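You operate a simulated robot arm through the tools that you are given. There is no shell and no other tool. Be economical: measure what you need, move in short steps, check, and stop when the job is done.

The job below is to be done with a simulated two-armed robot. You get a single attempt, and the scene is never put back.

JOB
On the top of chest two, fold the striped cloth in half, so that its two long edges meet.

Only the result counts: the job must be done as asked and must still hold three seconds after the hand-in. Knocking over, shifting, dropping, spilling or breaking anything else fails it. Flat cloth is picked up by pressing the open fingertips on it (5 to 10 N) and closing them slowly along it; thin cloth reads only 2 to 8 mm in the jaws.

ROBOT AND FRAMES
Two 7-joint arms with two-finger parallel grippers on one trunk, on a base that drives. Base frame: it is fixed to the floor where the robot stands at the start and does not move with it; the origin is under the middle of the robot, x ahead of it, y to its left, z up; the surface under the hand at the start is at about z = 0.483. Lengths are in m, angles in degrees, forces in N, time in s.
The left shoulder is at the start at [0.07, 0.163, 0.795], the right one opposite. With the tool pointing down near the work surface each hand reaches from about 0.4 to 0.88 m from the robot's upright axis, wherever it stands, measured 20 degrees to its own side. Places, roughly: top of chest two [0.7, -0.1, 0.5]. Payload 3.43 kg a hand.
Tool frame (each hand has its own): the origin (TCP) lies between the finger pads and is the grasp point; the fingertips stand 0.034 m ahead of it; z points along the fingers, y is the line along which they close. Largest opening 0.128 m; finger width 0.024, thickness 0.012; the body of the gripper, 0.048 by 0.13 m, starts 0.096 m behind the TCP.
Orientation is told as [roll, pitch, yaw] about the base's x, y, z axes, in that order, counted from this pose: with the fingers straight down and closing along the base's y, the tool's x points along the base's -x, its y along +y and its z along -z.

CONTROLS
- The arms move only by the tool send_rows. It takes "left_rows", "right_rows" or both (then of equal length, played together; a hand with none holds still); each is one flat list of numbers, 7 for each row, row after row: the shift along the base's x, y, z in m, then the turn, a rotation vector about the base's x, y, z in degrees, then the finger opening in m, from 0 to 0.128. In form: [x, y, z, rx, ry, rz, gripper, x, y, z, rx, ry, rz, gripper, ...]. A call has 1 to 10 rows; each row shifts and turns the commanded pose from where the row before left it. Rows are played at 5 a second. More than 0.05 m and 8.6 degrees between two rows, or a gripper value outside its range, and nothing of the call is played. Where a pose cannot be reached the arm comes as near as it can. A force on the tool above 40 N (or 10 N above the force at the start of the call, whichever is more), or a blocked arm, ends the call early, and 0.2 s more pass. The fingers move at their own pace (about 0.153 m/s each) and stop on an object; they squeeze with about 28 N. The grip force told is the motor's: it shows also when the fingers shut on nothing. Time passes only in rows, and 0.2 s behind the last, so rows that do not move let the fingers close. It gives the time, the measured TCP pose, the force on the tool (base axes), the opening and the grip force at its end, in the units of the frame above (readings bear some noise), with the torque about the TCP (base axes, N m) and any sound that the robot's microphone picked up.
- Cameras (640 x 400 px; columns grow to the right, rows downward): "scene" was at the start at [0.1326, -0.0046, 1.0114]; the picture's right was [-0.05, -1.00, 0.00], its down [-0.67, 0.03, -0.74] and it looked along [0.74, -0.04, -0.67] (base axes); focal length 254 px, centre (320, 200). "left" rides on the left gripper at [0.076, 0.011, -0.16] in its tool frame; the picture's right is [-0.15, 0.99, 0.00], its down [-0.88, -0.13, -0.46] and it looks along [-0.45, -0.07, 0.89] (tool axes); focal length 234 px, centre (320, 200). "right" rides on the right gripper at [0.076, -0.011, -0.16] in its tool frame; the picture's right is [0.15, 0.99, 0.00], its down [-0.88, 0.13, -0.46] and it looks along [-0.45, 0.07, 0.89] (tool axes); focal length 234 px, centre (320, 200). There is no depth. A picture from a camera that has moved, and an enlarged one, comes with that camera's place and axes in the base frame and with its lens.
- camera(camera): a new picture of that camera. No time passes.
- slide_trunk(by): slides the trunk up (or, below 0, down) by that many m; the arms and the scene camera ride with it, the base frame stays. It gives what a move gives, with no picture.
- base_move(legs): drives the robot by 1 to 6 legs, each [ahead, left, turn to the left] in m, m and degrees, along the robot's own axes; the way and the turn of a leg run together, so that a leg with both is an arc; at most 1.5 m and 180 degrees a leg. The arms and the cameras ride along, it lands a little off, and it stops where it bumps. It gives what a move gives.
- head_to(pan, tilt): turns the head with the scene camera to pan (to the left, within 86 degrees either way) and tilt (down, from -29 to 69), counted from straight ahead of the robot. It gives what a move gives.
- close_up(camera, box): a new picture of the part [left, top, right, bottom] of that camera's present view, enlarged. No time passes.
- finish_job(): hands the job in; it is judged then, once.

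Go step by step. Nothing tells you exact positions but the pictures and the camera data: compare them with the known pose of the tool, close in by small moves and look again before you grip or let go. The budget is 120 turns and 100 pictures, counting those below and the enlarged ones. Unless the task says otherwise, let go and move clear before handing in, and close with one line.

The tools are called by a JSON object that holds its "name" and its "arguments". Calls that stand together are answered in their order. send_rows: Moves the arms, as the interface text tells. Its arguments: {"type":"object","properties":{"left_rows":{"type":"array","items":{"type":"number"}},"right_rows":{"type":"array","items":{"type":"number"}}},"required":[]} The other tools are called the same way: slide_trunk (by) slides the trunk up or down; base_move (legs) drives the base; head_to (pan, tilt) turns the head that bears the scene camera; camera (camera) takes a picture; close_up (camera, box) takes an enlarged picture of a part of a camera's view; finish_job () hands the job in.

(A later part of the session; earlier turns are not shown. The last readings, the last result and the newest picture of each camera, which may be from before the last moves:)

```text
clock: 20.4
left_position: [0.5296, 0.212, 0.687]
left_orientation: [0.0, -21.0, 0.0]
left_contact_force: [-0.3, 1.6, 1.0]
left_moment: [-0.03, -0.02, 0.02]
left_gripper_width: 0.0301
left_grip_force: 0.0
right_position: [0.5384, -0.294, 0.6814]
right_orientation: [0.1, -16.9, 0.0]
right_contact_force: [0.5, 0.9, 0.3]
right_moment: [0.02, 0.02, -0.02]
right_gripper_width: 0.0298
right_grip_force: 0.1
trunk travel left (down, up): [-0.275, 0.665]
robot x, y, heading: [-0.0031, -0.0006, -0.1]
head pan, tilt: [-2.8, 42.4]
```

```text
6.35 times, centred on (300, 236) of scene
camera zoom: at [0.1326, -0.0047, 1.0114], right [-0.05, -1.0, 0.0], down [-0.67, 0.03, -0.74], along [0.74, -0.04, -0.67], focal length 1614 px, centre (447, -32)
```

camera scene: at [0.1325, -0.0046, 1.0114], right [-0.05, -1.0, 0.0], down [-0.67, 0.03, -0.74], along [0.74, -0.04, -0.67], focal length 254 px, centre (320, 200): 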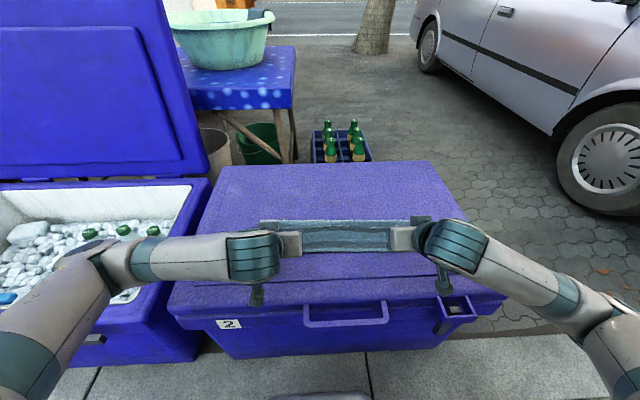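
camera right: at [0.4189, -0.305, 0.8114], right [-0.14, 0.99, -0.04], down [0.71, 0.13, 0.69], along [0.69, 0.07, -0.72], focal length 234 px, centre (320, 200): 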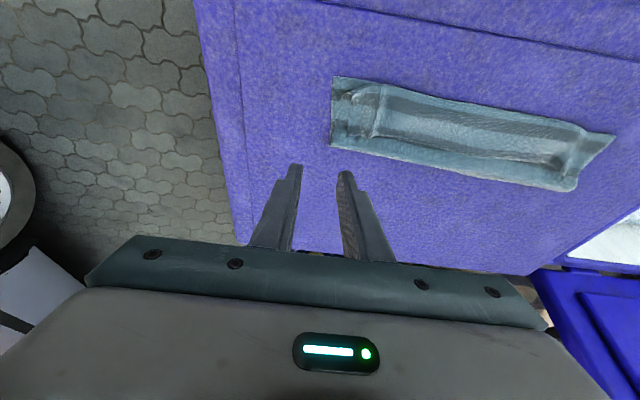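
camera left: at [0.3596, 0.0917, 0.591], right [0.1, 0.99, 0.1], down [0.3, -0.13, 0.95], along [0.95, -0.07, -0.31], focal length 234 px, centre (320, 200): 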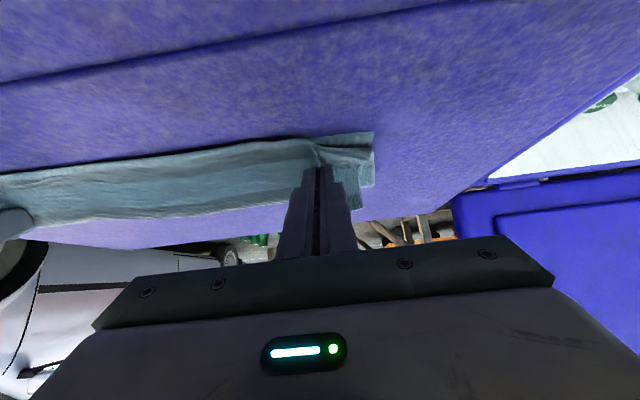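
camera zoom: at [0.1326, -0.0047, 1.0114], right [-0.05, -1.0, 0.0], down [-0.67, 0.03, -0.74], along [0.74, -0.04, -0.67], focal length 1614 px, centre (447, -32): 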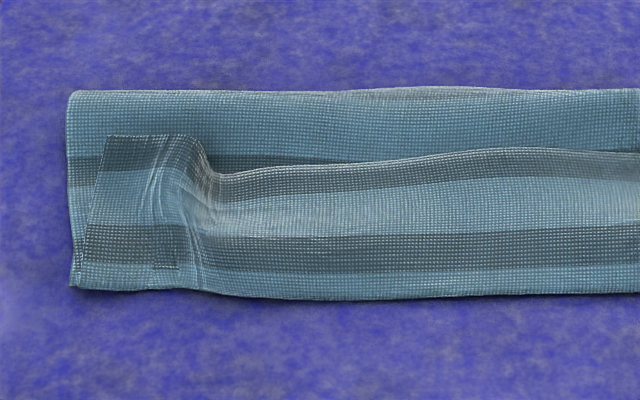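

I see what happened: the hinge landed at x≈0.63 instead of ≈0.67, so the spare cloth doubled back and its free long edge now lies on top at x≈0.58. I'll regrip that edge at its two raised humps, near (0.578, 0.074) and (0.583, -0.231), pull it back up and refold.

{"name": "send_rows", "arguments": {"left_rows": [0.0077, -0.0276, -0.0254, 0, 4.2, 0, 0.045, 0.0077, -0.0276, -0.0254, 0, 4.2, 0, 0.045, 0.0077, -0.0276, -0.0254, 0, 4.2, 0, 0.045, 0.0077, -0.0276, -0.0254, 0, 4.2, 0, 0.045, 0.0077, -0.0276, -0.0254, 0, 4.2, 0, 0.045, 0, 0, 0, 0, 0, 0, 0.045], "right_rows": [0.0067, 0.0126, -0.0243, 0, 3.4, 0, 0.045, 0.0067, 0.0126, -0.0243, 0, 3.4, 0, 0.045, 0.0067, 0.0126, -0.0243, 0, 3.4, 0, 0.045, 0.0067, 0.0126, -0.0243, 0, 3.4, 0, 0.045, 0.0067, 0.0126, -0.0243, 0, 3.4, 0, 0.045, 0, 0, 0, 0, 0, 0, 0.045]}}

{"name": "camera", "arguments": {"camera": "left"}}

{"name": "camera", "arguments": {"camera": "right"}}

```text
clock: 21.8
left_position: [0.5666, 0.073, 0.5579]
left_orientation: [-0.1, 0.1, 0.0]
left_contact_force: [0.6, 0.6, 0.1]
left_moment: [-0.01, -0.01, -0.01]
left_gripper_width: 0.045
left_grip_force: 0.1
right_position: [0.5709, -0.2292, 0.5591]
right_orientation: [0.0, 0.1, 0.1]
right_contact_force: [-0.6, -0.7, -0.2]
right_moment: [-0.01, 0.02, 0.0]
right_gripper_width: 0.0451
right_grip_force: 0.1
trunk travel left (down, up): [-0.275, 0.665]
robot x, y, heading: [-0.0006, 0.0008, 0.0]
head pan, tilt: [-2.8, 42.4]
```

```text
62 pictures are left
camera left: at [0.4914, 0.0851, 0.7166], right [0.15, 0.99, 0.0], down [0.88, -0.13, 0.45], along [0.45, -0.07, -0.89], focal length 234 px, centre (320, 200)
```

left: 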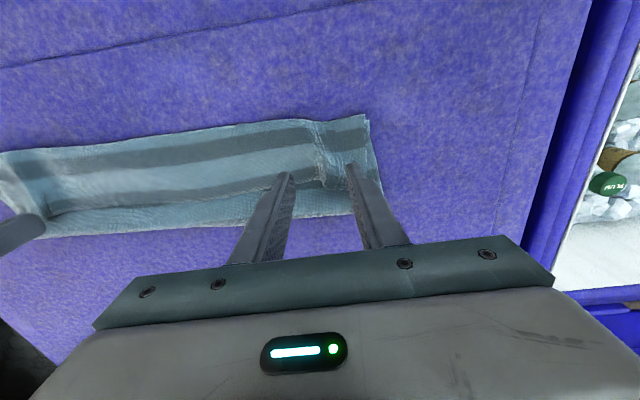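

```text
61 pictures are left
camera right: at [0.4961, -0.2409, 0.7194], right [-0.15, 0.99, 0.0], down [0.88, 0.13, 0.45], along [0.45, 0.07, -0.89], focal length 234 px, centre (320, 200)
```

right: 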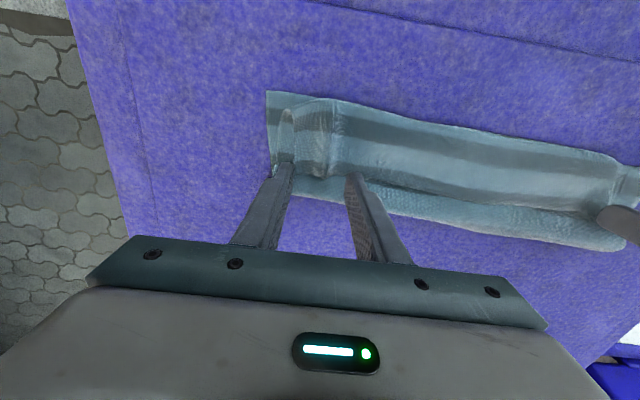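

Both humps sit between the fingers. I'll lower to just above the layers.

{"name": "send_rows", "arguments": {"left_rows": [0.005, 0, -0.015, 0, 0, 0, 0.045, 0, 0, -0.013, 0, 0, 0, 0.045, 0, 0, 0, 0, 0, 0, 0.045], "right_rows": [0.002, 0, -0.015, 0, 0, 0, 0.045, 0, 0, -0.014, 0, 0, 0, 0.045, 0, 0, 0, 0, 0, 0, 0.045]}}

{"name": "close_up", "arguments": {"camera": "left", "box": [200, 80, 440, 230]}}

{"name": "close_up", "arguments": {"camera": "right", "box": [200, 80, 440, 230]}}

```text
clock: 22.6
left_position: [0.5724, 0.0745, 0.5311]
left_orientation: [0.0, -0.1, -0.1]
left_contact_force: [0.6, 0.8, 0.6]
left_moment: [0.01, 0.02, -0.03]
left_gripper_width: 0.0453
left_grip_force: 0.1
right_position: [0.5734, -0.2293, 0.5298]
right_orientation: [0.1, 0.0, 0.0]
right_contact_force: [0.8, -0.6, 0.0]
right_moment: [0.04, -0.01, 0.01]
right_gripper_width: 0.0451
right_grip_force: 0.1
trunk travel left (down, up): [-0.275, 0.665]
robot x, y, heading: [0.0002, 0.0003, 0.2]
head pan, tilt: [-2.8, 42.4]
```

```text
2.67 times, centred on (320, 155) of left
camera zoom: at [0.4961, 0.0851, 0.6885], right [0.15, 0.99, 0.0], down [0.88, -0.13, 0.46], along [0.45, -0.07, -0.89], focal length 624 px, centre (320, 320)
```

zoom: 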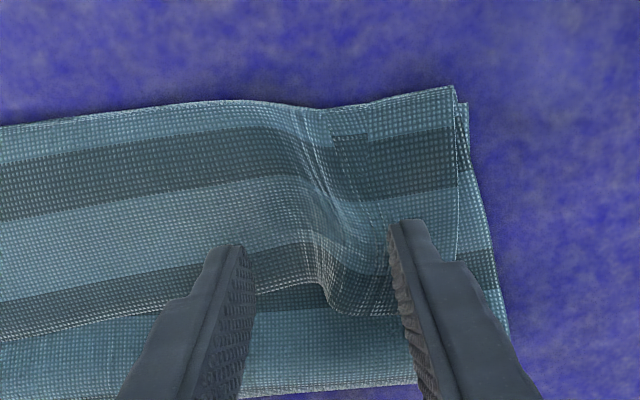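

```text
2.67 times, centred on (320, 155) of right
camera zoom: at [0.4978, -0.241, 0.6899], right [-0.15, 0.99, 0.0], down [0.88, 0.13, 0.46], along [0.45, 0.07, -0.89], focal length 624 px, centre (320, 320)
```

zoom: 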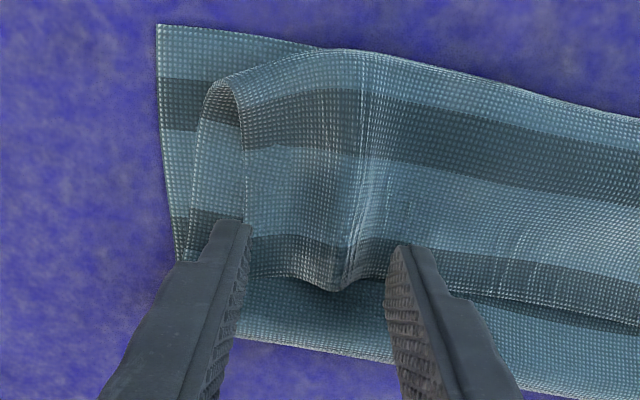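

The ridges of the top layer stand up clearly between the fingers. I'll lower 4 mm and close slowly.

{"name": "send_rows", "arguments": {"left_rows": [0, 0, -0.005, 0, 0, 0, 0.045, 0, 0, 0, 0, 0, 0, 0.038, 0, 0, 0, 0, 0, 0, 0.031, 0, 0, 0, 0, 0, 0, 0.024, 0, 0, 0, 0, 0, 0, 0.017, 0, 0, 0, 0, 0, 0, 0.01, 0, 0, 0, 0, 0, 0, 0.005, 0, 0, 0, 0, 0, 0, 0, 0, 0, 0, 0, 0, 0, 0], "right_rows": [0, 0, -0.003, 0, 0, 0, 0.045, 0, 0, 0, 0, 0, 0, 0.038, 0, 0, 0, 0, 0, 0, 0.031, 0, 0, 0, 0, 0, 0, 0.024, 0, 0, 0, 0, 0, 0, 0.017, 0, 0, 0, 0, 0, 0, 0.01, 0, 0, 0, 0, 0, 0, 0.005, 0, 0, 0, 0, 0, 0, 0, 0, 0, 0, 0, 0, 0, 0]}}

{"name": "close_up", "arguments": {"camera": "left", "box": [200, 80, 440, 230]}}

{"name": "close_up", "arguments": {"camera": "right", "box": [200, 80, 440, 230]}}

```text
clock: 24.6
left_position: [0.5724, 0.0741, 0.5255]
left_orientation: [-0.2, 0.1, 0.0]
left_contact_force: [0.2, -7.3, 0.3]
left_moment: [-0.27, 0.0, 0.08]
left_gripper_width: 0.0026
left_grip_force: 27.8
right_position: [0.5721, -0.23, 0.5274]
right_orientation: [0.1, 0.0, 0.0]
right_contact_force: [0.9, 6.7, -0.8]
right_moment: [0.31, 0.02, -0.06]
right_gripper_width: 0.0023
right_grip_force: 28.1
trunk travel left (down, up): [-0.275, 0.665]
robot x, y, heading: [0.0008, 0.0006, -0.1]
head pan, tilt: [-2.8, 42.4]
```

```text
2.67 times, centred on (320, 155) of left
camera zoom: at [0.4961, 0.0853, 0.6836], right [0.15, 0.99, 0.0], down [0.88, -0.13, 0.46], along [0.45, -0.07, -0.89], focal length 624 px, centre (320, 320)
```

zoom: 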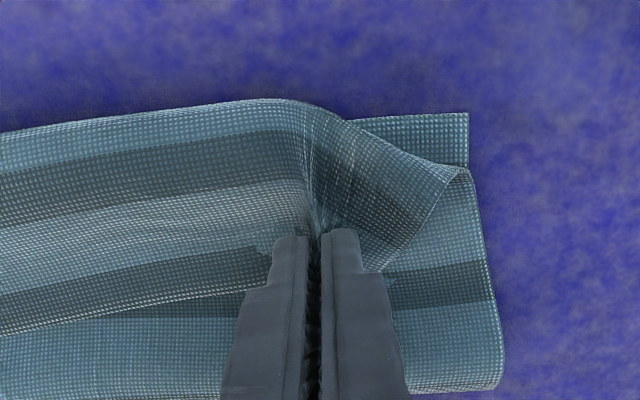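

```text
2.67 times, centred on (320, 155) of right
camera zoom: at [0.4977, -0.2406, 0.6871], right [-0.15, 0.99, 0.0], down [0.88, 0.13, 0.46], along [0.45, 0.07, -0.89], focal length 624 px, centre (320, 320)
```

zoom: 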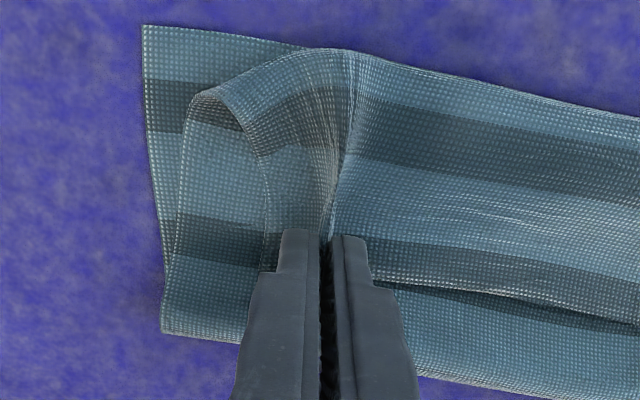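

Both hands hold only the free top edge. I'll lift it up and away from me so the lower half lies flat out to the mid-line.

{"name": "send_rows", "arguments": {"left_rows": [0, -0.002, 0.03, 0, 0, 0, 0, 0.02, 0, 0.03, 0, 0, 0, 0, 0.032, 0, 0.025, 0, 0, 0, 0, 0.034, 0, 0.02, 0, 0, 0, 0, 0.034, 0, 0.01, 0, 0, 0, 0, 0.028, 0, 0.004, 0, 0, 0, 0, 0, 0, 0, 0, 0, 0, 0], "right_rows": [0, 0.001, 0.03, 0, 0, 0, 0, 0.018, 0, 0.03, 0, 0, 0, 0, 0.029, 0, 0.025, 0, 0, 0, 0, 0.03, 0, 0.02, 0, 0, 0, 0, 0.03, 0, 0.01, 0, 0, 0, 0, 0.026, 0, 0.002, 0, 0, 0, 0, 0, 0, 0, 0, 0, 0, 0]}}

{"name": "close_up", "arguments": {"camera": "scene", "box": [220, 130, 444, 270]}}

{"name": "camera", "arguments": {"camera": "left"}}

{"name": "camera", "arguments": {"camera": "right"}}

```text
clock: 26.2
left_position: [0.7208, 0.0723, 0.6452]
left_orientation: [0.0, 0.0, -0.1]
left_contact_force: [0.2, -4.1, -0.3]
left_moment: [-0.14, 0.0, 0.03]
left_gripper_width: 0.0026
left_grip_force: 28.4
right_position: [0.7061, -0.2289, 0.645]
right_orientation: [0.1, 0.0, 0.1]
right_contact_force: [0.5, 4.5, -0.7]
right_moment: [0.19, -0.02, -0.05]
right_gripper_width: 0.0025
right_grip_force: 27.6
trunk travel left (down, up): [-0.275, 0.665]
robot x, y, heading: [-0.0, 0.0001, -0.0]
head pan, tilt: [-2.8, 42.4]
```

```text
2.86 times, centred on (332, 200) of scene
camera zoom: at [0.1326, -0.0047, 1.0114], right [-0.05, -1.0, 0.0], down [-0.67, 0.03, -0.74], along [0.74, -0.04, -0.67], focal length 726 px, centre (286, 200)
```

zoom: 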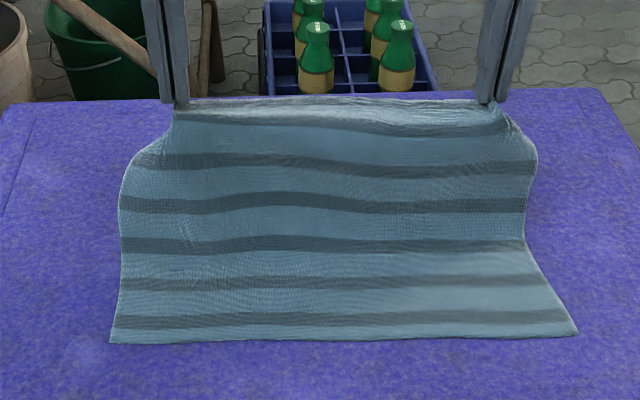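

```text
55 pictures are left
camera left: at [0.6441, 0.0836, 0.8028], right [0.15, 0.99, 0.0], down [0.88, -0.13, 0.46], along [0.45, -0.07, -0.89], focal length 234 px, centre (320, 200)
```

left: 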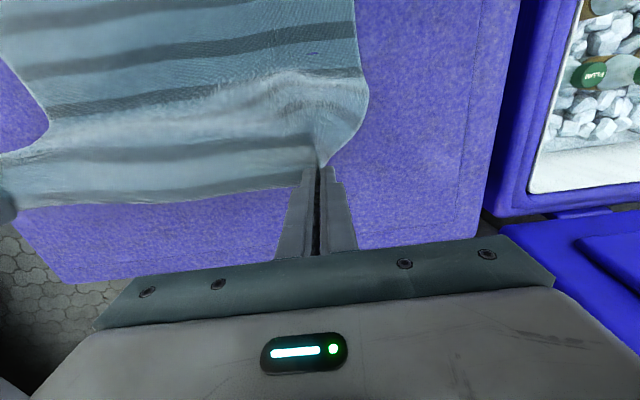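

```text
54 pictures are left
camera right: at [0.6311, -0.2396, 0.8043], right [-0.15, 0.99, 0.0], down [0.88, 0.13, 0.46], along [0.45, 0.07, -0.89], focal length 234 px, centre (320, 200)
```

right: 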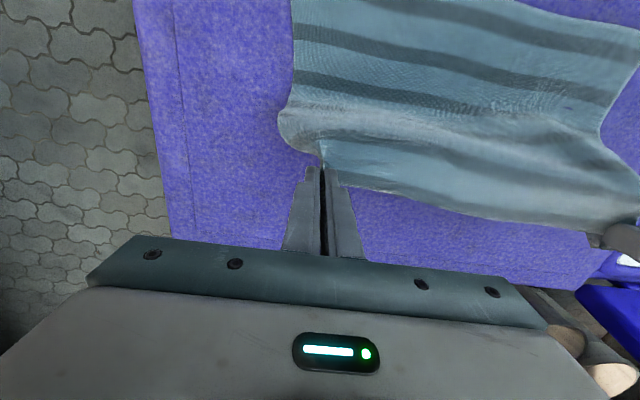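

The sheet is opened back up, with its near edge at x≈0.533 on the left and 0.523 on the right. I'll refold on a low path: stretch the far edge out low, tilt the fingers forward, then draw it toward me just above the lower half.

{"name": "send_rows", "arguments": {"left_rows": [0.022, 0, -0.022, 0, 0, 0, 0, 0.022, 0, -0.022, 0, 0, 0, 0, 0.02, 0, -0.022, 0, 0, 0, 0, -0.004, 0, 0, 0, -7.5, 0, 0, -0.004, 0, -0.001, 0, -7.5, 0, 0, -0.004, 0, -0.001, 0, -7.5, 0, 0, -0.004, 0, -0.002, 0, -7.5, 0, 0, 0, 0, 0, 0, 0, 0, 0], "right_rows": [0.022, 0, -0.022, 0, 0, 0, 0, 0.022, 0, -0.022, 0, 0, 0, 0, 0.02, 0, -0.022, 0, 0, 0, 0, -0.004, 0, 0, 0, -7.5, 0, 0, -0.004, 0, -0.001, 0, -7.5, 0, 0, -0.004, 0, -0.001, 0, -7.5, 0, 0, -0.004, 0, -0.002, 0, -7.5, 0, 0, 0, 0, 0, 0, 0, 0, 0]}}

{"name": "close_up", "arguments": {"camera": "scene", "box": [220, 140, 444, 280]}}

```text
clock: 28.0
left_position: [0.7683, 0.0732, 0.5735]
left_orientation: [0.0, -30.1, 0.0]
left_contact_force: [-0.1, -5.5, -0.1]
left_moment: [-0.17, 0.01, -0.04]
left_gripper_width: 0.0026
left_grip_force: 28.6
right_position: [0.7545, -0.2285, 0.5746]
right_orientation: [0.1, -29.9, 0.0]
right_contact_force: [0.5, 4.9, 0.1]
right_moment: [0.2, 0.04, 0.06]
right_gripper_width: 0.0022
right_grip_force: 28.4
trunk travel left (down, up): [-0.275, 0.665]
robot x, y, heading: [-0.0005, 0.0004, 0.1]
head pan, tilt: [-2.8, 42.4]
```

```text
2.86 times, centred on (332, 210) of scene
camera zoom: at [0.1327, -0.0047, 1.0114], right [-0.05, -1.0, 0.0], down [-0.67, 0.03, -0.74], along [0.74, -0.04, -0.67], focal length 726 px, centre (286, 171)
```

zoom: 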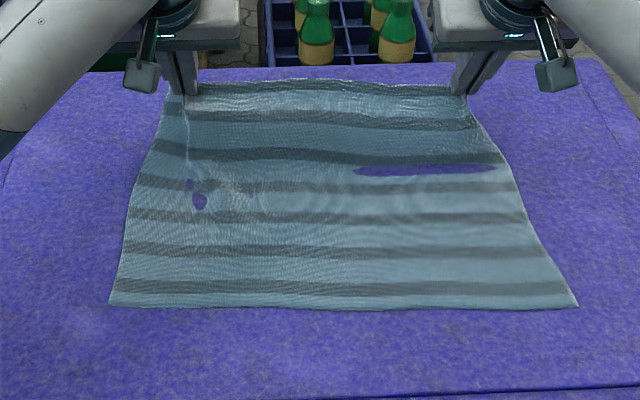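

The lower half lies flat past the middle stripe, with the hinge at x≈0.685. Now I'll draw the edge back low toward me.

{"name": "send_rows", "arguments": {"left_rows": [-0.03, 0, 0.006, 0, -1, 0, 0, -0.035, 0, 0.004, 0, -1, 0, 0, -0.035, 0, 0, 0, -1, 0, 0, -0.035, 0, -0.003, 0, -1, 0, 0, -0.035, 0, -0.006, 0, -1, 0, 0, 0, 0, 0, 0, 0, 0, 0], "right_rows": [-0.03, 0, 0.006, 0, 0, 0, 0, -0.035, 0, 0.004, 0, 0, 0, 0, -0.035, 0, 0, 0, 0, 0, 0, -0.035, 0, -0.003, 0, 0, 0, 0, -0.035, -0.001, -0.006, 0, 0, 0, 0, 0, 0, 0, 0, 0, 0, 0]}}

{"name": "close_up", "arguments": {"camera": "scene", "box": [220, 160, 444, 300]}}

{"name": "camera", "arguments": {"camera": "left"}}

{"name": "camera", "arguments": {"camera": "right"}}

```text
clock: 29.4
left_position: [0.5969, 0.0747, 0.576]
left_orientation: [-0.1, -35.0, 0.0]
left_contact_force: [-0.1, -6.9, 0.0]
left_moment: [-0.26, -0.02, -0.08]
left_gripper_width: 0.0027
left_grip_force: 27.9
right_position: [0.5843, -0.2291, 0.5763]
right_orientation: [0.0, -30.0, 0.0]
right_contact_force: [-0.1, 6.9, 0.1]
right_moment: [0.26, 0.01, 0.07]
right_gripper_width: 0.0022
right_grip_force: 28.2
trunk travel left (down, up): [-0.275, 0.665]
robot x, y, heading: [-0.002, 0.0015, 0.1]
head pan, tilt: [-2.8, 42.4]
```

```text
2.86 times, centred on (332, 230) of scene
camera zoom: at [0.1326, -0.0047, 1.0113], right [-0.05, -1.0, 0.0], down [-0.67, 0.03, -0.74], along [0.74, -0.04, -0.67], focal length 726 px, centre (286, 114)
```

zoom: 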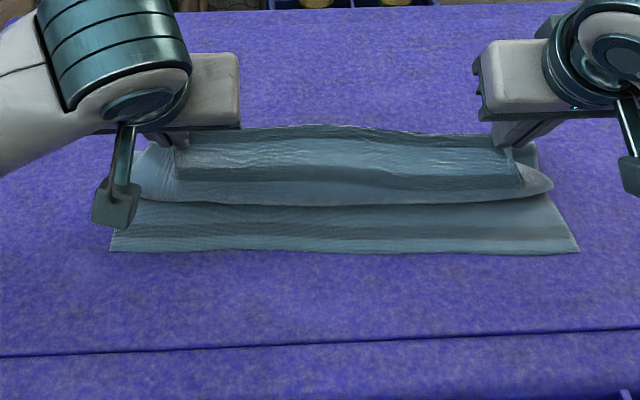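

```text
51 pictures are left
camera left: at [0.4439, 0.0849, 0.6611], right [0.12, 0.99, 0.08], down [0.46, -0.13, 0.88], along [0.88, -0.07, -0.47], focal length 234 px, centre (320, 200)
```

left: 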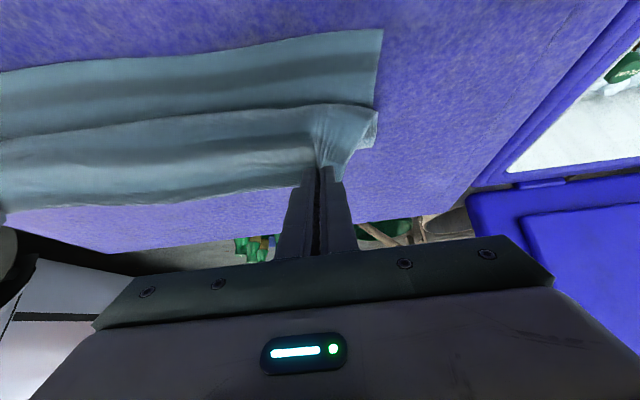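

```text
50 pictures are left
camera right: at [0.4394, -0.2404, 0.676], right [-0.13, 0.99, -0.07], down [0.54, 0.13, 0.83], along [0.84, 0.07, -0.55], focal length 234 px, centre (320, 200)
```

right: 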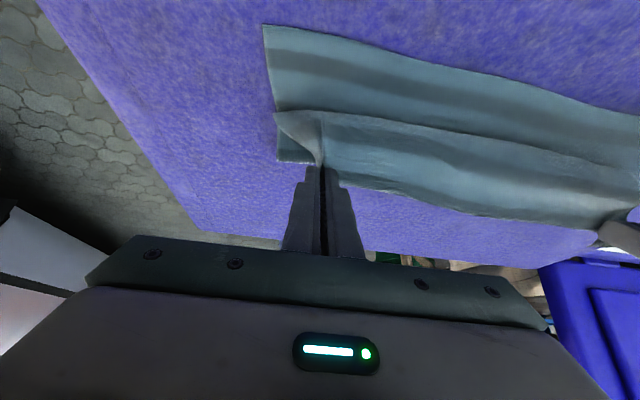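

The cloth leaves the jaws toward me because the pinch fixes its direction, so a front bulge forms again; I need more wrist rotation. I'll lay it down here with the hinge at a good spot, then regrip the free edge with the fingers leaning the other way to get a bigger flip.

{"name": "send_rows", "arguments": {"left_rows": [-0.006, -0.002, -0.015, 0, 0, 0, 0, -0.006, -0.001, -0.014, 0, 0, 0, 0, -0.003, 0, -0.01, 0, 0, 0, 0, 0, 0, 0, 0, 0, 0, 0], "right_rows": [-0.006, 0.002, -0.015, 0, 0, 0, 0, -0.006, 0.001, -0.014, 0, 0, 0, 0, -0.003, 0, -0.01, 0, 0, 0, 0, 0, 0, 0, 0, 0, 0, 0]}}

{"name": "close_up", "arguments": {"camera": "scene", "box": [220, 160, 444, 300]}}

{"name": "camera", "arguments": {"camera": "left"}}

```text
clock: 30.4
left_position: [0.5827, 0.0705, 0.5358]
left_orientation: [0.0, -35.0, 0.0]
left_contact_force: [0.2, -1.1, -0.6]
left_moment: [0.0, -0.05, -0.02]
left_gripper_width: 0.0027
left_grip_force: 27.9
right_position: [0.5689, -0.2277, 0.538]
right_orientation: [0.0, -30.0, 0.1]
right_contact_force: [-0.7, 0.9, -0.4]
right_moment: [0.0, 0.01, 0.02]
right_gripper_width: 0.0024
right_grip_force: 28.3
trunk travel left (down, up): [-0.275, 0.665]
robot x, y, heading: [0.0026, 0.0001, 0.0]
head pan, tilt: [-2.8, 42.4]
```

```text
2.86 times, centred on (332, 230) of scene
camera zoom: at [0.1326, -0.0047, 1.0114], right [-0.05, -1.0, 0.0], down [-0.67, 0.03, -0.74], along [0.74, -0.04, -0.67], focal length 726 px, centre (286, 114)
```

zoom: 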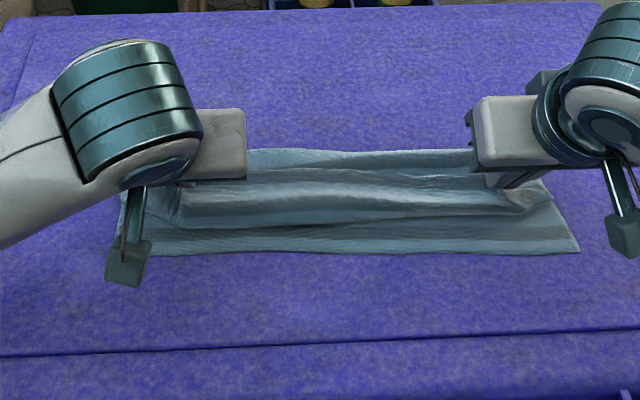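

```text
48 pictures are left
camera left: at [0.4292, 0.0816, 0.6219], right [0.12, 0.99, 0.08], down [0.46, -0.13, 0.88], along [0.88, -0.07, -0.47], focal length 234 px, centre (320, 200)
```

left: 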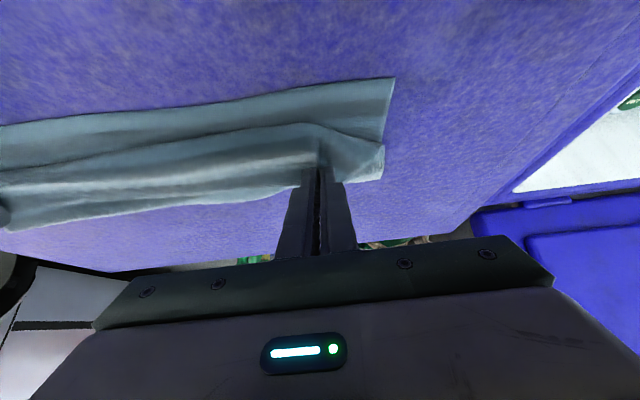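

I'll lower the last 8 mm, release slowly and lift away.

{"name": "send_rows", "arguments": {"left_rows": [0, 0, -0.008, 0, 0, 0, 0, 0, 0, 0, 0, 0, 0, 0.008, 0, 0, 0, 0, 0, 0, 0.016, 0, 0, 0, 0, 0, 0, 0.026, 0, 0, 0.02, 0, 0, 0, 0.03, 0, 0, 0.035, 0, 7, 0, 0.03, 0, 0.02, 0.035, 0, 7, 0, 0.03, 0, 0.03, 0.03, 0, 7, 0, 0.03, 0, 0.03, 0, 0, 7, 0, 0.03, 0, 0, 0, 0, 7, 0, 0.045], "right_rows": [0, 0, -0.009, 0, 0, 0, 0, 0, 0, 0, 0, 0, 0, 0.008, 0, 0, 0, 0, 0, 0, 0.016, 0, 0, 0, 0, 0, 0, 0.026, 0, 0, 0.02, 0, 0, 0, 0.03, 0, 0, 0.035, 0, 6, 0, 0.03, 0, -0.02, 0.035, 0, 6, 0, 0.03, 0, -0.02, 0.03, 0, 6, 0, 0.03, 0, -0.02, 0, 0, 6, 0, 0.03, 0, 0, 0, 0, 6, 0, 0.045]}}

{"name": "close_up", "arguments": {"camera": "scene", "box": [235, 190, 435, 315]}}

{"name": "camera", "arguments": {"camera": "left"}}

{"name": "camera", "arguments": {"camera": "right"}}

```text
clock: 32.6
left_position: [0.5827, 0.1502, 0.6491]
left_orientation: [0.0, 0.1, 0.0]
left_contact_force: [-0.2, 0.4, -0.2]
left_moment: [-0.01, 0.0, -0.02]
left_gripper_width: 0.0452
left_grip_force: 0.1
right_position: [0.5694, -0.2871, 0.6484]
right_orientation: [0.0, 0.1, 0.0]
right_contact_force: [1.2, -0.9, -0.7]
right_moment: [0.01, 0.02, 0.05]
right_gripper_width: 0.0452
right_grip_force: 0.1
trunk travel left (down, up): [-0.275, 0.665]
robot x, y, heading: [-0.0021, 0.0, 0.0]
head pan, tilt: [-2.8, 42.4]
```

```text
3.20 times, centred on (335, 252) of scene
camera zoom: at [0.1328, -0.0047, 1.0113], right [-0.05, -1.0, 0.0], down [-0.67, 0.03, -0.74], along [0.74, -0.04, -0.67], focal length 813 px, centre (272, 32)
```

zoom: 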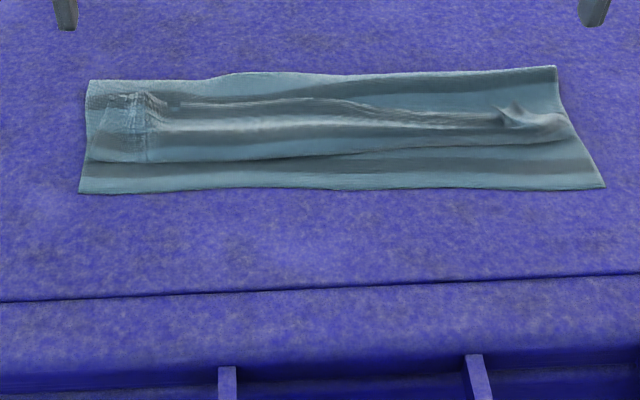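

```text
46 pictures are left
camera left: at [0.5067, 0.1608, 0.8068], right [0.15, 0.99, 0.0], down [0.88, -0.13, 0.45], along [0.45, -0.07, -0.89], focal length 234 px, centre (320, 200)
```

left: 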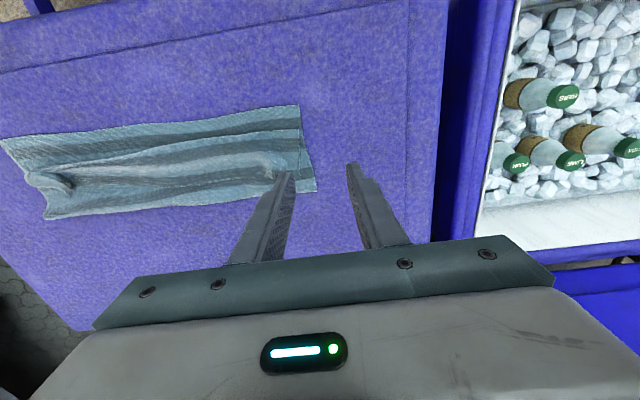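

```text
45 pictures are left
camera right: at [0.4942, -0.2977, 0.8071], right [-0.15, 0.99, 0.0], down [0.88, 0.13, 0.45], along [0.45, 0.07, -0.89], focal length 234 px, centre (320, 200)
```

right: 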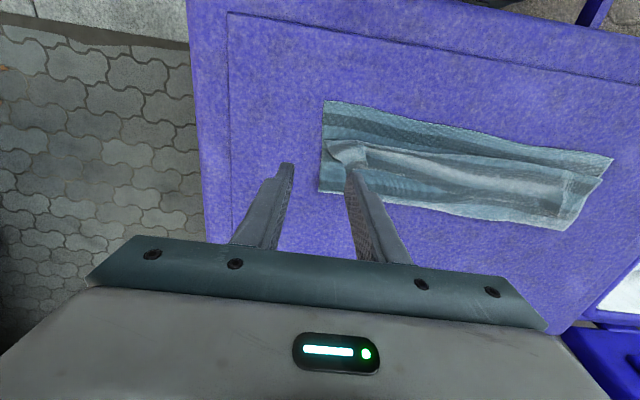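

The hinge is now near x≈0.655 and the free-edge flap lies on top, pointing away from me. I'll zoom in to find its edge.

{"name": "close_up", "arguments": {"camera": "right", "box": [300, 80, 460, 220]}}

{"name": "close_up", "arguments": {"camera": "left", "box": [160, 80, 340, 230]}}

{"name": "close_up", "arguments": {"camera": "scene", "box": [360, 200, 440, 250]}}

{"name": "close_up", "arguments": {"camera": "scene", "box": [255, 205, 335, 255]}}

```text
2.86 times, centred on (380, 150) of right
camera zoom: at [0.4942, -0.2977, 0.8071], right [-0.15, 0.99, 0.0], down [0.88, 0.13, 0.45], along [0.45, 0.07, -0.89], focal length 669 px, centre (149, 343)
```

zoom: 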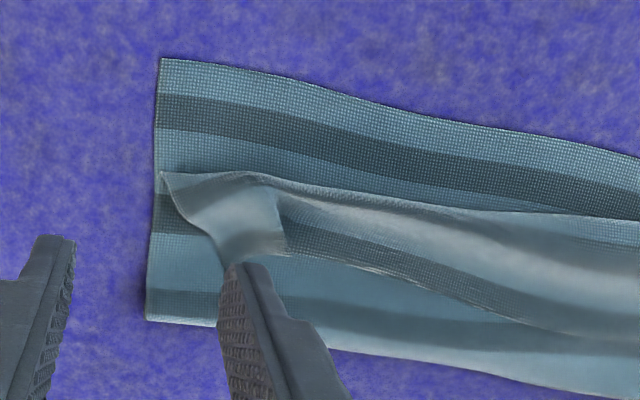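

```text
2.67 times, centred on (250, 155) of left
camera zoom: at [0.5067, 0.1608, 0.8068], right [0.15, 0.99, 0.0], down [0.88, -0.13, 0.45], along [0.45, -0.07, -0.89], focal length 624 px, centre (507, 320)
```

zoom: 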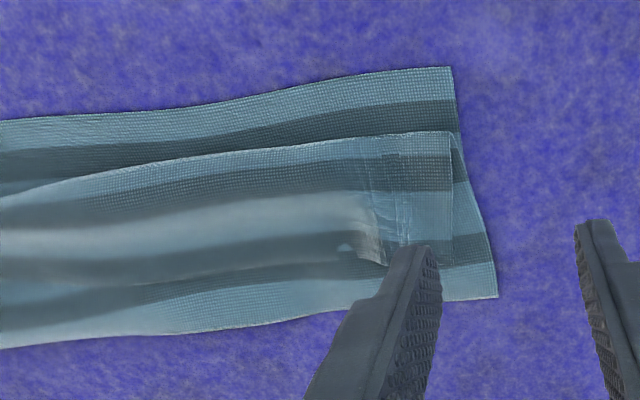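

```text
8.00 times, centred on (400, 225) of scene
camera zoom: at [0.1328, -0.0047, 1.0113], right [-0.05, -1.0, 0.0], down [-0.67, 0.03, -0.74], along [0.74, -0.04, -0.67], focal length 2033 px, centre (-320, 0)
```

zoom: 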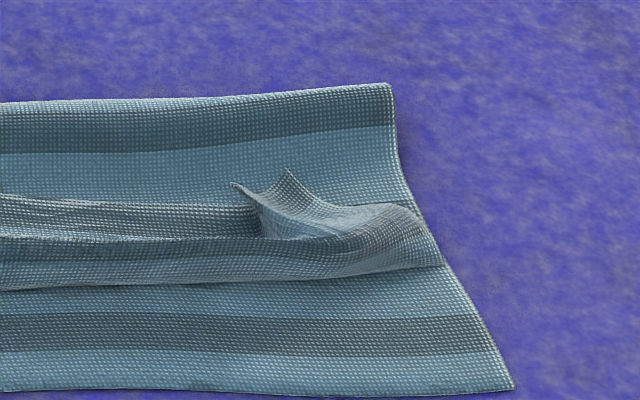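

```text
8.00 times, centred on (295, 230) of scene
camera zoom: at [0.1328, -0.0047, 1.0113], right [-0.05, -1.0, 0.0], down [-0.67, 0.03, -0.74], along [0.74, -0.04, -0.67], focal length 2033 px, centre (520, -40)
```

zoom: 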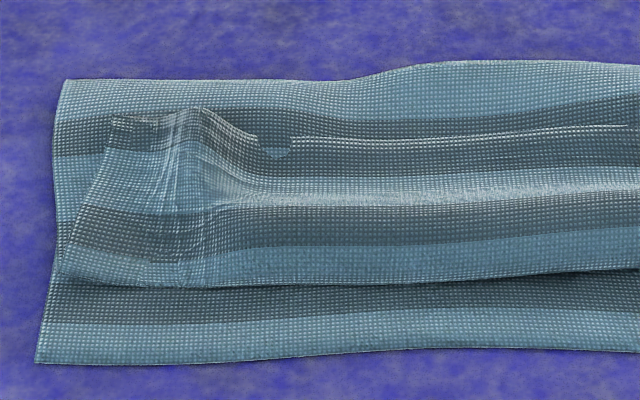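

The flap edges are at about left (0.621, 0.077) and right (0.596, -0.237), with the flap front at x≈0.557. The hands are clear of everything, so I'll back the base off 7 cm to gain wrist room near the front.

{"name": "base_move", "arguments": {"legs": [[-0.07, 0, 0]]}}

```text
clock: 33.6
left_position: [0.5124, 0.1494, 0.6484]
left_orientation: [0.0, 0.0, -0.1]
left_contact_force: [-0.1, 0.2, 0.1]
left_moment: [-0.06, -0.03, 0.03]
left_gripper_width: 0.0453
left_grip_force: 0.0
right_position: [0.4981, -0.2872, 0.648]
right_orientation: [-0.1, -0.1, 0.1]
right_contact_force: [0.5, 0.3, 0.0]
right_moment: [0.03, 0.03, -0.03]
right_gripper_width: 0.045
right_grip_force: 0.1
trunk travel left (down, up): [-0.275, 0.665]
robot x, y, heading: [-0.065, 0.001, -0.2]
head pan, tilt: [-2.8, 42.4]
```

Now I'll bring both hands over the flap with the fingers leaning back toward me (+35°), hovering 3 cm above it.

{"name": "send_rows", "arguments": {"left_rows": [0.0248, -0.0144, -0.0182, 0, 7, 0, 0.045, 0.0248, -0.0144, -0.0182, 0, 7, 0, 0.045, 0.0248, -0.0144, -0.0182, 0, 7, 0, 0.045, 0.0248, -0.0144, -0.0182, 0, 7, 0, 0.045, 0.0248, -0.0144, -0.0182, 0, 7, 0, 0.045, 0, 0, 0, 0, 0, 0, 0.045], "right_rows": [0.0233, 0.011, -0.018, 0, 7, 0, 0.045, 0.0233, 0.011, -0.018, 0, 7, 0, 0.045, 0.0233, 0.011, -0.018, 0, 7, 0, 0.045, 0.0233, 0.011, -0.018, 0, 7, 0, 0.045, 0.0233, 0.011, -0.018, 0, 7, 0, 0.045, 0, 0, 0, 0, 0, 0, 0.045]}}

{"name": "close_up", "arguments": {"camera": "scene", "box": [220, 130, 444, 270]}}

{"name": "camera", "arguments": {"camera": "right"}}

{"name": "camera", "arguments": {"camera": "left"}}

```text
clock: 35.0
left_position: [0.6132, 0.075, 0.5621]
left_orientation: [0.6, 33.7, 0.0]
left_contact_force: [-1.4, -0.3, 0.4]
left_moment: [0.04, -0.01, -0.02]
left_gripper_width: 0.0451
left_grip_force: 0.0
left hand out of reach, approached as far as the arm can: row 5
right_position: [0.6155, -0.233, 0.5583]
right_orientation: [0.1, 34.9, 0.0]
right_contact_force: [0.2, 0.0, 0.0]
right_moment: [0.02, 0.0, -0.01]
right_gripper_width: 0.0453
right_grip_force: 0.0
trunk travel left (down, up): [-0.275, 0.665]
robot x, y, heading: [-0.0748, 0.0002, -0.2]
head pan, tilt: [-2.8, 42.4]
```

```text
2.86 times, centred on (332, 200) of scene
camera zoom: at [0.0622, -0.0058, 1.0115], right [-0.05, -1.0, 0.0], down [-0.67, 0.04, -0.74], along [0.74, -0.04, -0.67], focal length 726 px, centre (286, 200)
```

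zoom: 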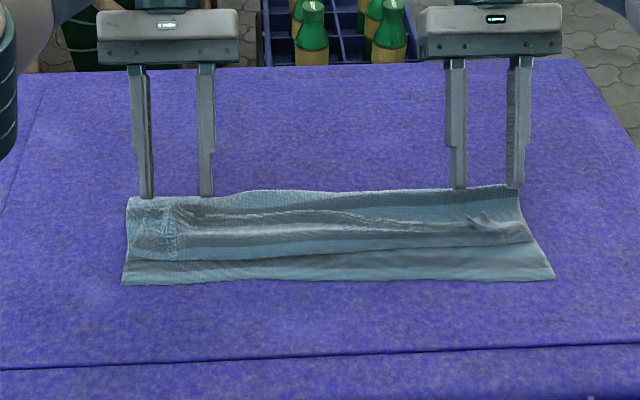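

```text
39 pictures are left
camera right: at [0.6453, -0.2442, 0.7323], right [-0.12, 0.99, 0.09], down [0.98, 0.13, -0.13], along [-0.14, 0.07, -0.99], focal length 234 px, centre (320, 200)
```

right: 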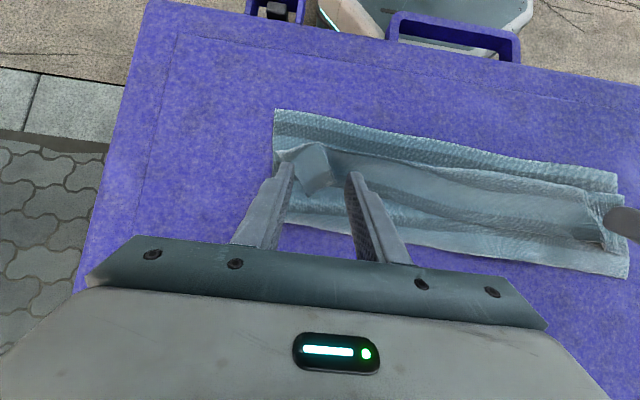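

```text
38 pictures are left
camera left: at [0.6386, 0.0835, 0.7356], right [0.13, 0.99, -0.07], down [0.98, -0.14, -0.11], along [-0.12, -0.06, -0.99], focal length 234 px, centre (320, 200)
```

left: 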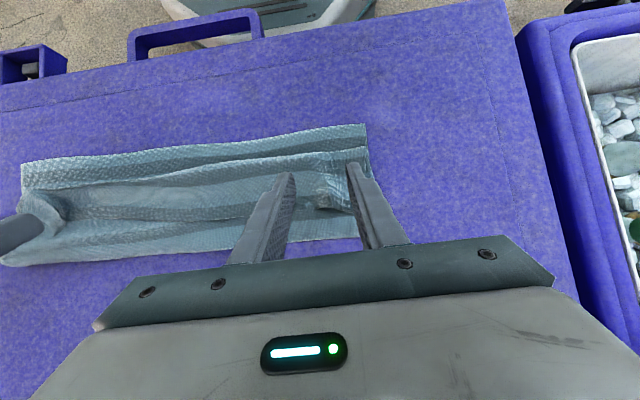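

The left arm cannot lean that far at this distance, so I'll lean it +20° instead. I'll also nudge the right hand outward to centre on its raised tuft.

{"name": "send_rows", "arguments": {"left_rows": [0.004, 0.001, -0.002, 0, -7, 0, 0.045, 0.009, 0.001, -0.004, 0, -7, 0, 0.045, 0, 0, -0.01, 0, 0, 0, 0.045, 0, 0, -0.008, 0, 0, 0, 0.045, 0, 0, 0, 0, 0, 0, 0.045], "right_rows": [0, -0.003, -0.008, 0, 0, 0, 0.045, 0, -0.003, -0.006, 0, 0, 0, 0.045, 0, 0, -0.006, 0, 0, 0, 0.045, 0, 0, -0.004, 0, 0, 0, 0.045, 0, 0, 0, 0, 0, 0, 0.045]}}

{"name": "close_up", "arguments": {"camera": "right", "box": [200, 80, 440, 230]}}

{"name": "close_up", "arguments": {"camera": "left", "box": [200, 80, 440, 230]}}

```text
clock: 36.2
left_position: [0.6264, 0.0768, 0.538]
left_orientation: [0.0, 21.0, 0.0]
left_contact_force: [0.8, -0.1, -0.2]
left_moment: [0.0, -0.01, 0.03]
left_gripper_width: 0.045
left_grip_force: 0.0
right_position: [0.6171, -0.237, 0.5336]
right_orientation: [0.0, 35.0, 0.0]
right_contact_force: [-0.1, -0.2, 1.0]
right_moment: [0.01, 0.01, -0.02]
right_gripper_width: 0.0449
right_grip_force: 0.0
trunk travel left (down, up): [-0.275, 0.665]
robot x, y, heading: [-0.0699, -0.0007, 0.1]
head pan, tilt: [-2.8, 42.4]
```

```text
2.67 times, centred on (320, 155) of right
camera zoom: at [0.6461, -0.2484, 0.7075], right [-0.12, 0.99, 0.08], down [0.98, 0.13, -0.13], along [-0.14, 0.07, -0.99], focal length 624 px, centre (320, 320)
```

zoom: 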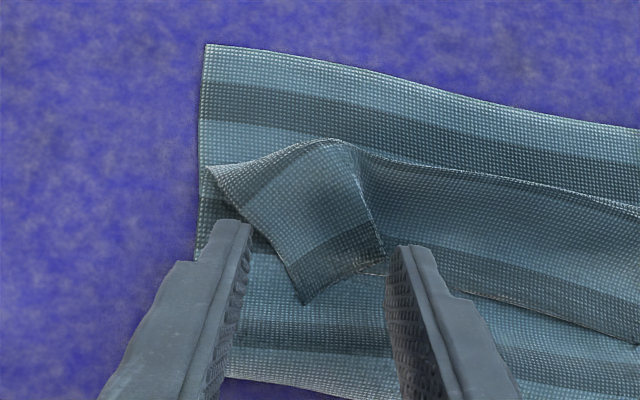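

```text
2.67 times, centred on (320, 155) of left
camera zoom: at [0.6131, 0.0886, 0.7122], right [0.14, 0.99, -0.05], down [0.99, -0.13, 0.11], along [0.1, -0.07, -0.99], focal length 624 px, centre (320, 320)
```

zoom: 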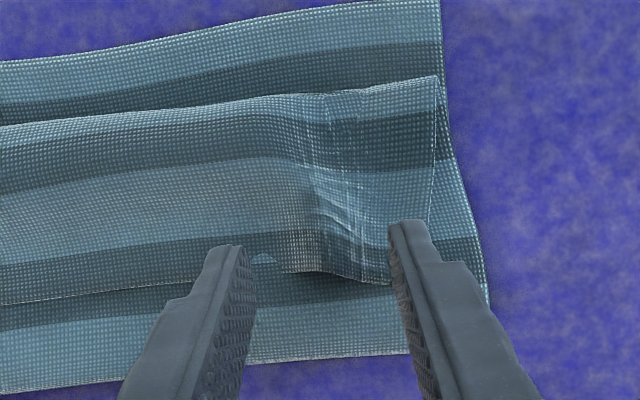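

Both hands are well placed around the flap's raised edge. I'll lower slightly and close slowly.

{"name": "send_rows", "arguments": {"left_rows": [0, 0, -0.007, 0, 0, 0, 0.045, 0, 0, 0, 0, 0, 0, 0.038, 0, 0, 0, 0, 0, 0, 0.031, 0, 0, 0, 0, 0, 0, 0.024, 0, 0, 0, 0, 0, 0, 0.017, 0, 0, 0, 0, 0, 0, 0.01, 0, 0, 0, 0, 0, 0, 0.005, 0, 0, 0, 0, 0, 0, 0, 0, 0, 0, 0, 0, 0, 0], "right_rows": [0, 0, -0.004, 0, 0, 0, 0.045, 0, 0, 0, 0, 0, 0, 0.038, 0, 0, 0, 0, 0, 0, 0.031, 0, 0, 0, 0, 0, 0, 0.024, 0, 0, 0, 0, 0, 0, 0.017, 0, 0, 0, 0, 0, 0, 0.01, 0, 0, 0, 0, 0, 0, 0.005, 0, 0, 0, 0, 0, 0, 0, 0, 0, 0, 0, 0, 0, 0]}}

{"name": "close_up", "arguments": {"camera": "right", "box": [200, 80, 440, 230]}}

{"name": "close_up", "arguments": {"camera": "left", "box": [200, 80, 440, 230]}}

```text
clock: 38.2
left_position: [0.6272, 0.0777, 0.5302]
left_orientation: [0.0, 21.0, 0.0]
left_contact_force: [-0.3, 0.1, 0.5]
left_moment: [0.04, 0.01, -0.01]
left_gripper_width: 0.0021
left_grip_force: 28.0
right_position: [0.6163, -0.2379, 0.5294]
right_orientation: [0.0, 35.0, 0.0]
right_contact_force: [-0.1, 0.6, 0.1]
right_moment: [0.0, -0.03, 0.02]
right_gripper_width: 0.0003
right_grip_force: 27.6
trunk travel left (down, up): [-0.275, 0.665]
robot x, y, heading: [-0.0715, -0.002, 0.2]
head pan, tilt: [-2.8, 42.4]
```

```text
2.67 times, centred on (320, 155) of right
camera zoom: at [0.6459, -0.2486, 0.7033], right [-0.12, 0.99, 0.08], down [0.98, 0.13, -0.13], along [-0.14, 0.07, -0.99], focal length 624 px, centre (320, 320)
```

zoom: 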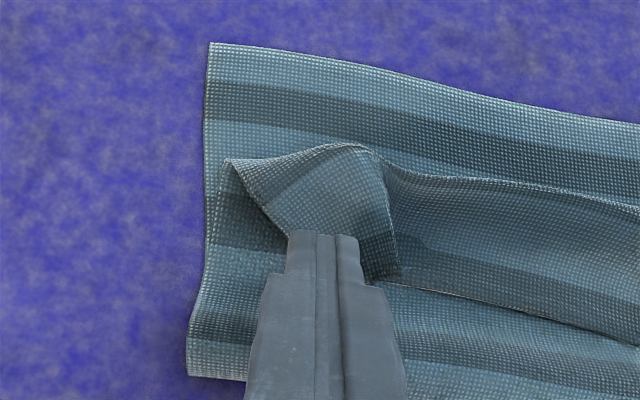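

```text
2.67 times, centred on (320, 155) of left
camera zoom: at [0.6131, 0.0884, 0.7052], right [0.14, 0.99, -0.05], down [0.99, -0.13, 0.11], along [0.1, -0.07, -0.99], focal length 624 px, centre (320, 320)
```

zoom: 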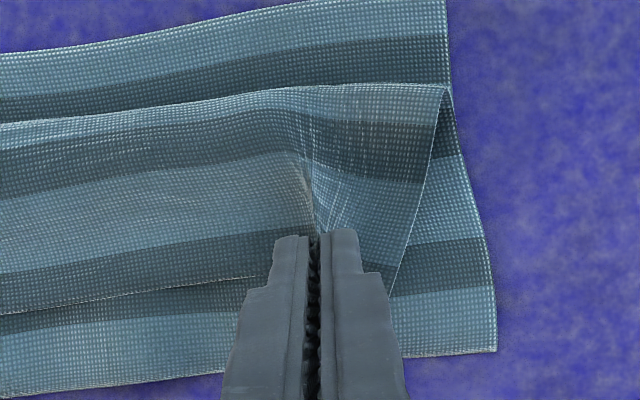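

The left hand has the edge but the right closed above it. I'll reopen the right, move it 10 mm inward and press lightly.

{"name": "send_rows", "arguments": {"right_rows": [0, 0, 0.012, 0, 0, 0, 0, 0, 0.01, 0, 0, 0, 0, 0.045, 0, 0, -0.01, 0, 0, 0, 0.045, 0, 0, -0.006, 0, 0, 0, 0.045, 0, 0, 0, 0, 0, 0, 0.045]}}

{"name": "close_up", "arguments": {"camera": "right", "box": [200, 80, 440, 230]}}

```text
clock: 39.4
left_position: [0.6275, 0.0774, 0.5303]
left_orientation: [0.0, 21.1, 0.0]
left_contact_force: [-0.7, -0.7, -0.2]
left_moment: [0.02, -0.01, 0.01]
left_gripper_width: 0.0024
left_grip_force: 28.0
right_position: [0.6159, -0.226, 0.5252]
right_orientation: [0.0, 35.1, -0.2]
right_contact_force: [-0.5, -0.6, -0.2]
right_moment: [0.0, 0.04, 0.0]
right_gripper_width: 0.0449
right_grip_force: 0.0
trunk travel left (down, up): [-0.275, 0.665]
robot x, y, heading: [-0.0713, -0.001, -0.1]
head pan, tilt: [-2.8, 42.4]
```

```text
2.67 times, centred on (320, 155) of right
camera zoom: at [0.6454, -0.2386, 0.6992], right [-0.12, 0.99, 0.08], down [0.98, 0.13, -0.13], along [-0.14, 0.07, -0.99], focal length 624 px, centre (320, 320)
```

zoom: 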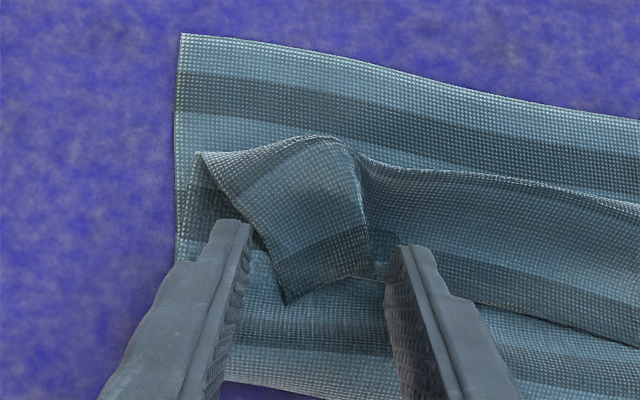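

{"name": "send_rows", "arguments": {"right_rows": [0, 0, -0.003, 0, 0, 0, 0.045, 0, 0, 0, 0, 0, 0, 0.045]}}

```text
clock: 40.0
left_position: [0.6268, 0.0781, 0.5314]
left_orientation: [0.0, 20.9, 0.0]
left_contact_force: [0.5, 0.5, 0.5]
left_moment: [-0.03, 0.02, 0.03]
left_gripper_width: 0.0024
left_grip_force: 27.8
right_position: [0.6144, -0.2282, 0.5227]
right_orientation: [-0.1, 35.0, 0.1]
right_contact_force: [-0.6, 0.1, -0.8]
right_moment: [-0.02, 0.0, 0.01]
right_gripper_width: 0.0449
right_grip_force: 0.0
trunk travel left (down, up): [-0.275, 0.665]
robot x, y, heading: [-0.071, -0.0003, -0.1]
head pan, tilt: [-2.8, 42.4]
```

Still no contact, so I'll close here with the right hand and lower slightly as it closes.

{"name": "send_rows", "arguments": {"right_rows": [0, 0, -0.002, 0, 0, 0, 0.045, 0, 0, 0, 0, 0, 0, 0.038, 0, 0, 0, 0, 0, 0, 0.031, 0, 0, 0, 0, 0, 0, 0.024, 0, 0, 0, 0, 0, 0, 0.017, 0, 0, 0, 0, 0, 0, 0.01, 0, 0, 0, 0, 0, 0, 0.005, 0, 0, 0, 0, 0, 0, 0, 0, 0, 0, 0, 0, 0, 0]}}

{"name": "close_up", "arguments": {"camera": "right", "box": [200, 80, 440, 230]}}

```text
clock: 42.0
left_position: [0.6265, 0.0769, 0.5313]
left_orientation: [0.0, 20.9, 0.1]
left_contact_force: [0.4, -4.6, -0.6]
left_moment: [-0.16, -0.01, 0.04]
left_gripper_width: 0.0022
left_grip_force: 27.9
right_position: [0.6142, -0.2269, 0.5213]
right_orientation: [-0.1, 35.0, -0.1]
right_contact_force: [0.3, 4.3, 3.6]
right_moment: [0.13, 0.05, -0.11]
right_gripper_width: 0.0025
right_grip_force: 28.1
trunk travel left (down, up): [-0.275, 0.665]
robot x, y, heading: [-0.0697, -0.007, 0.2]
head pan, tilt: [-2.8, 42.4]
```

```text
2.67 times, centred on (320, 155) of right
camera zoom: at [0.6454, -0.2387, 0.6947], right [-0.12, 0.99, 0.08], down [0.98, 0.13, -0.13], along [-0.14, 0.07, -0.99], focal length 624 px, centre (320, 320)
```

zoom: 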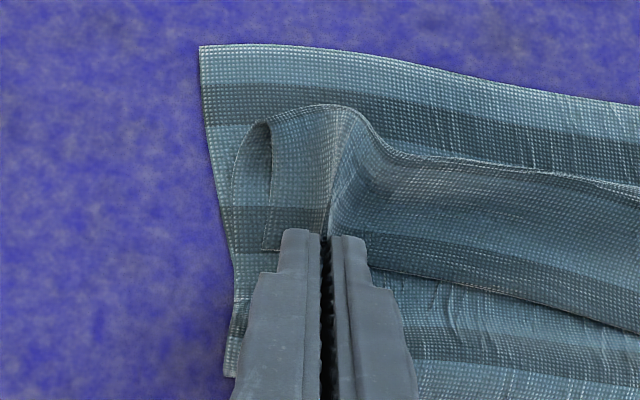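

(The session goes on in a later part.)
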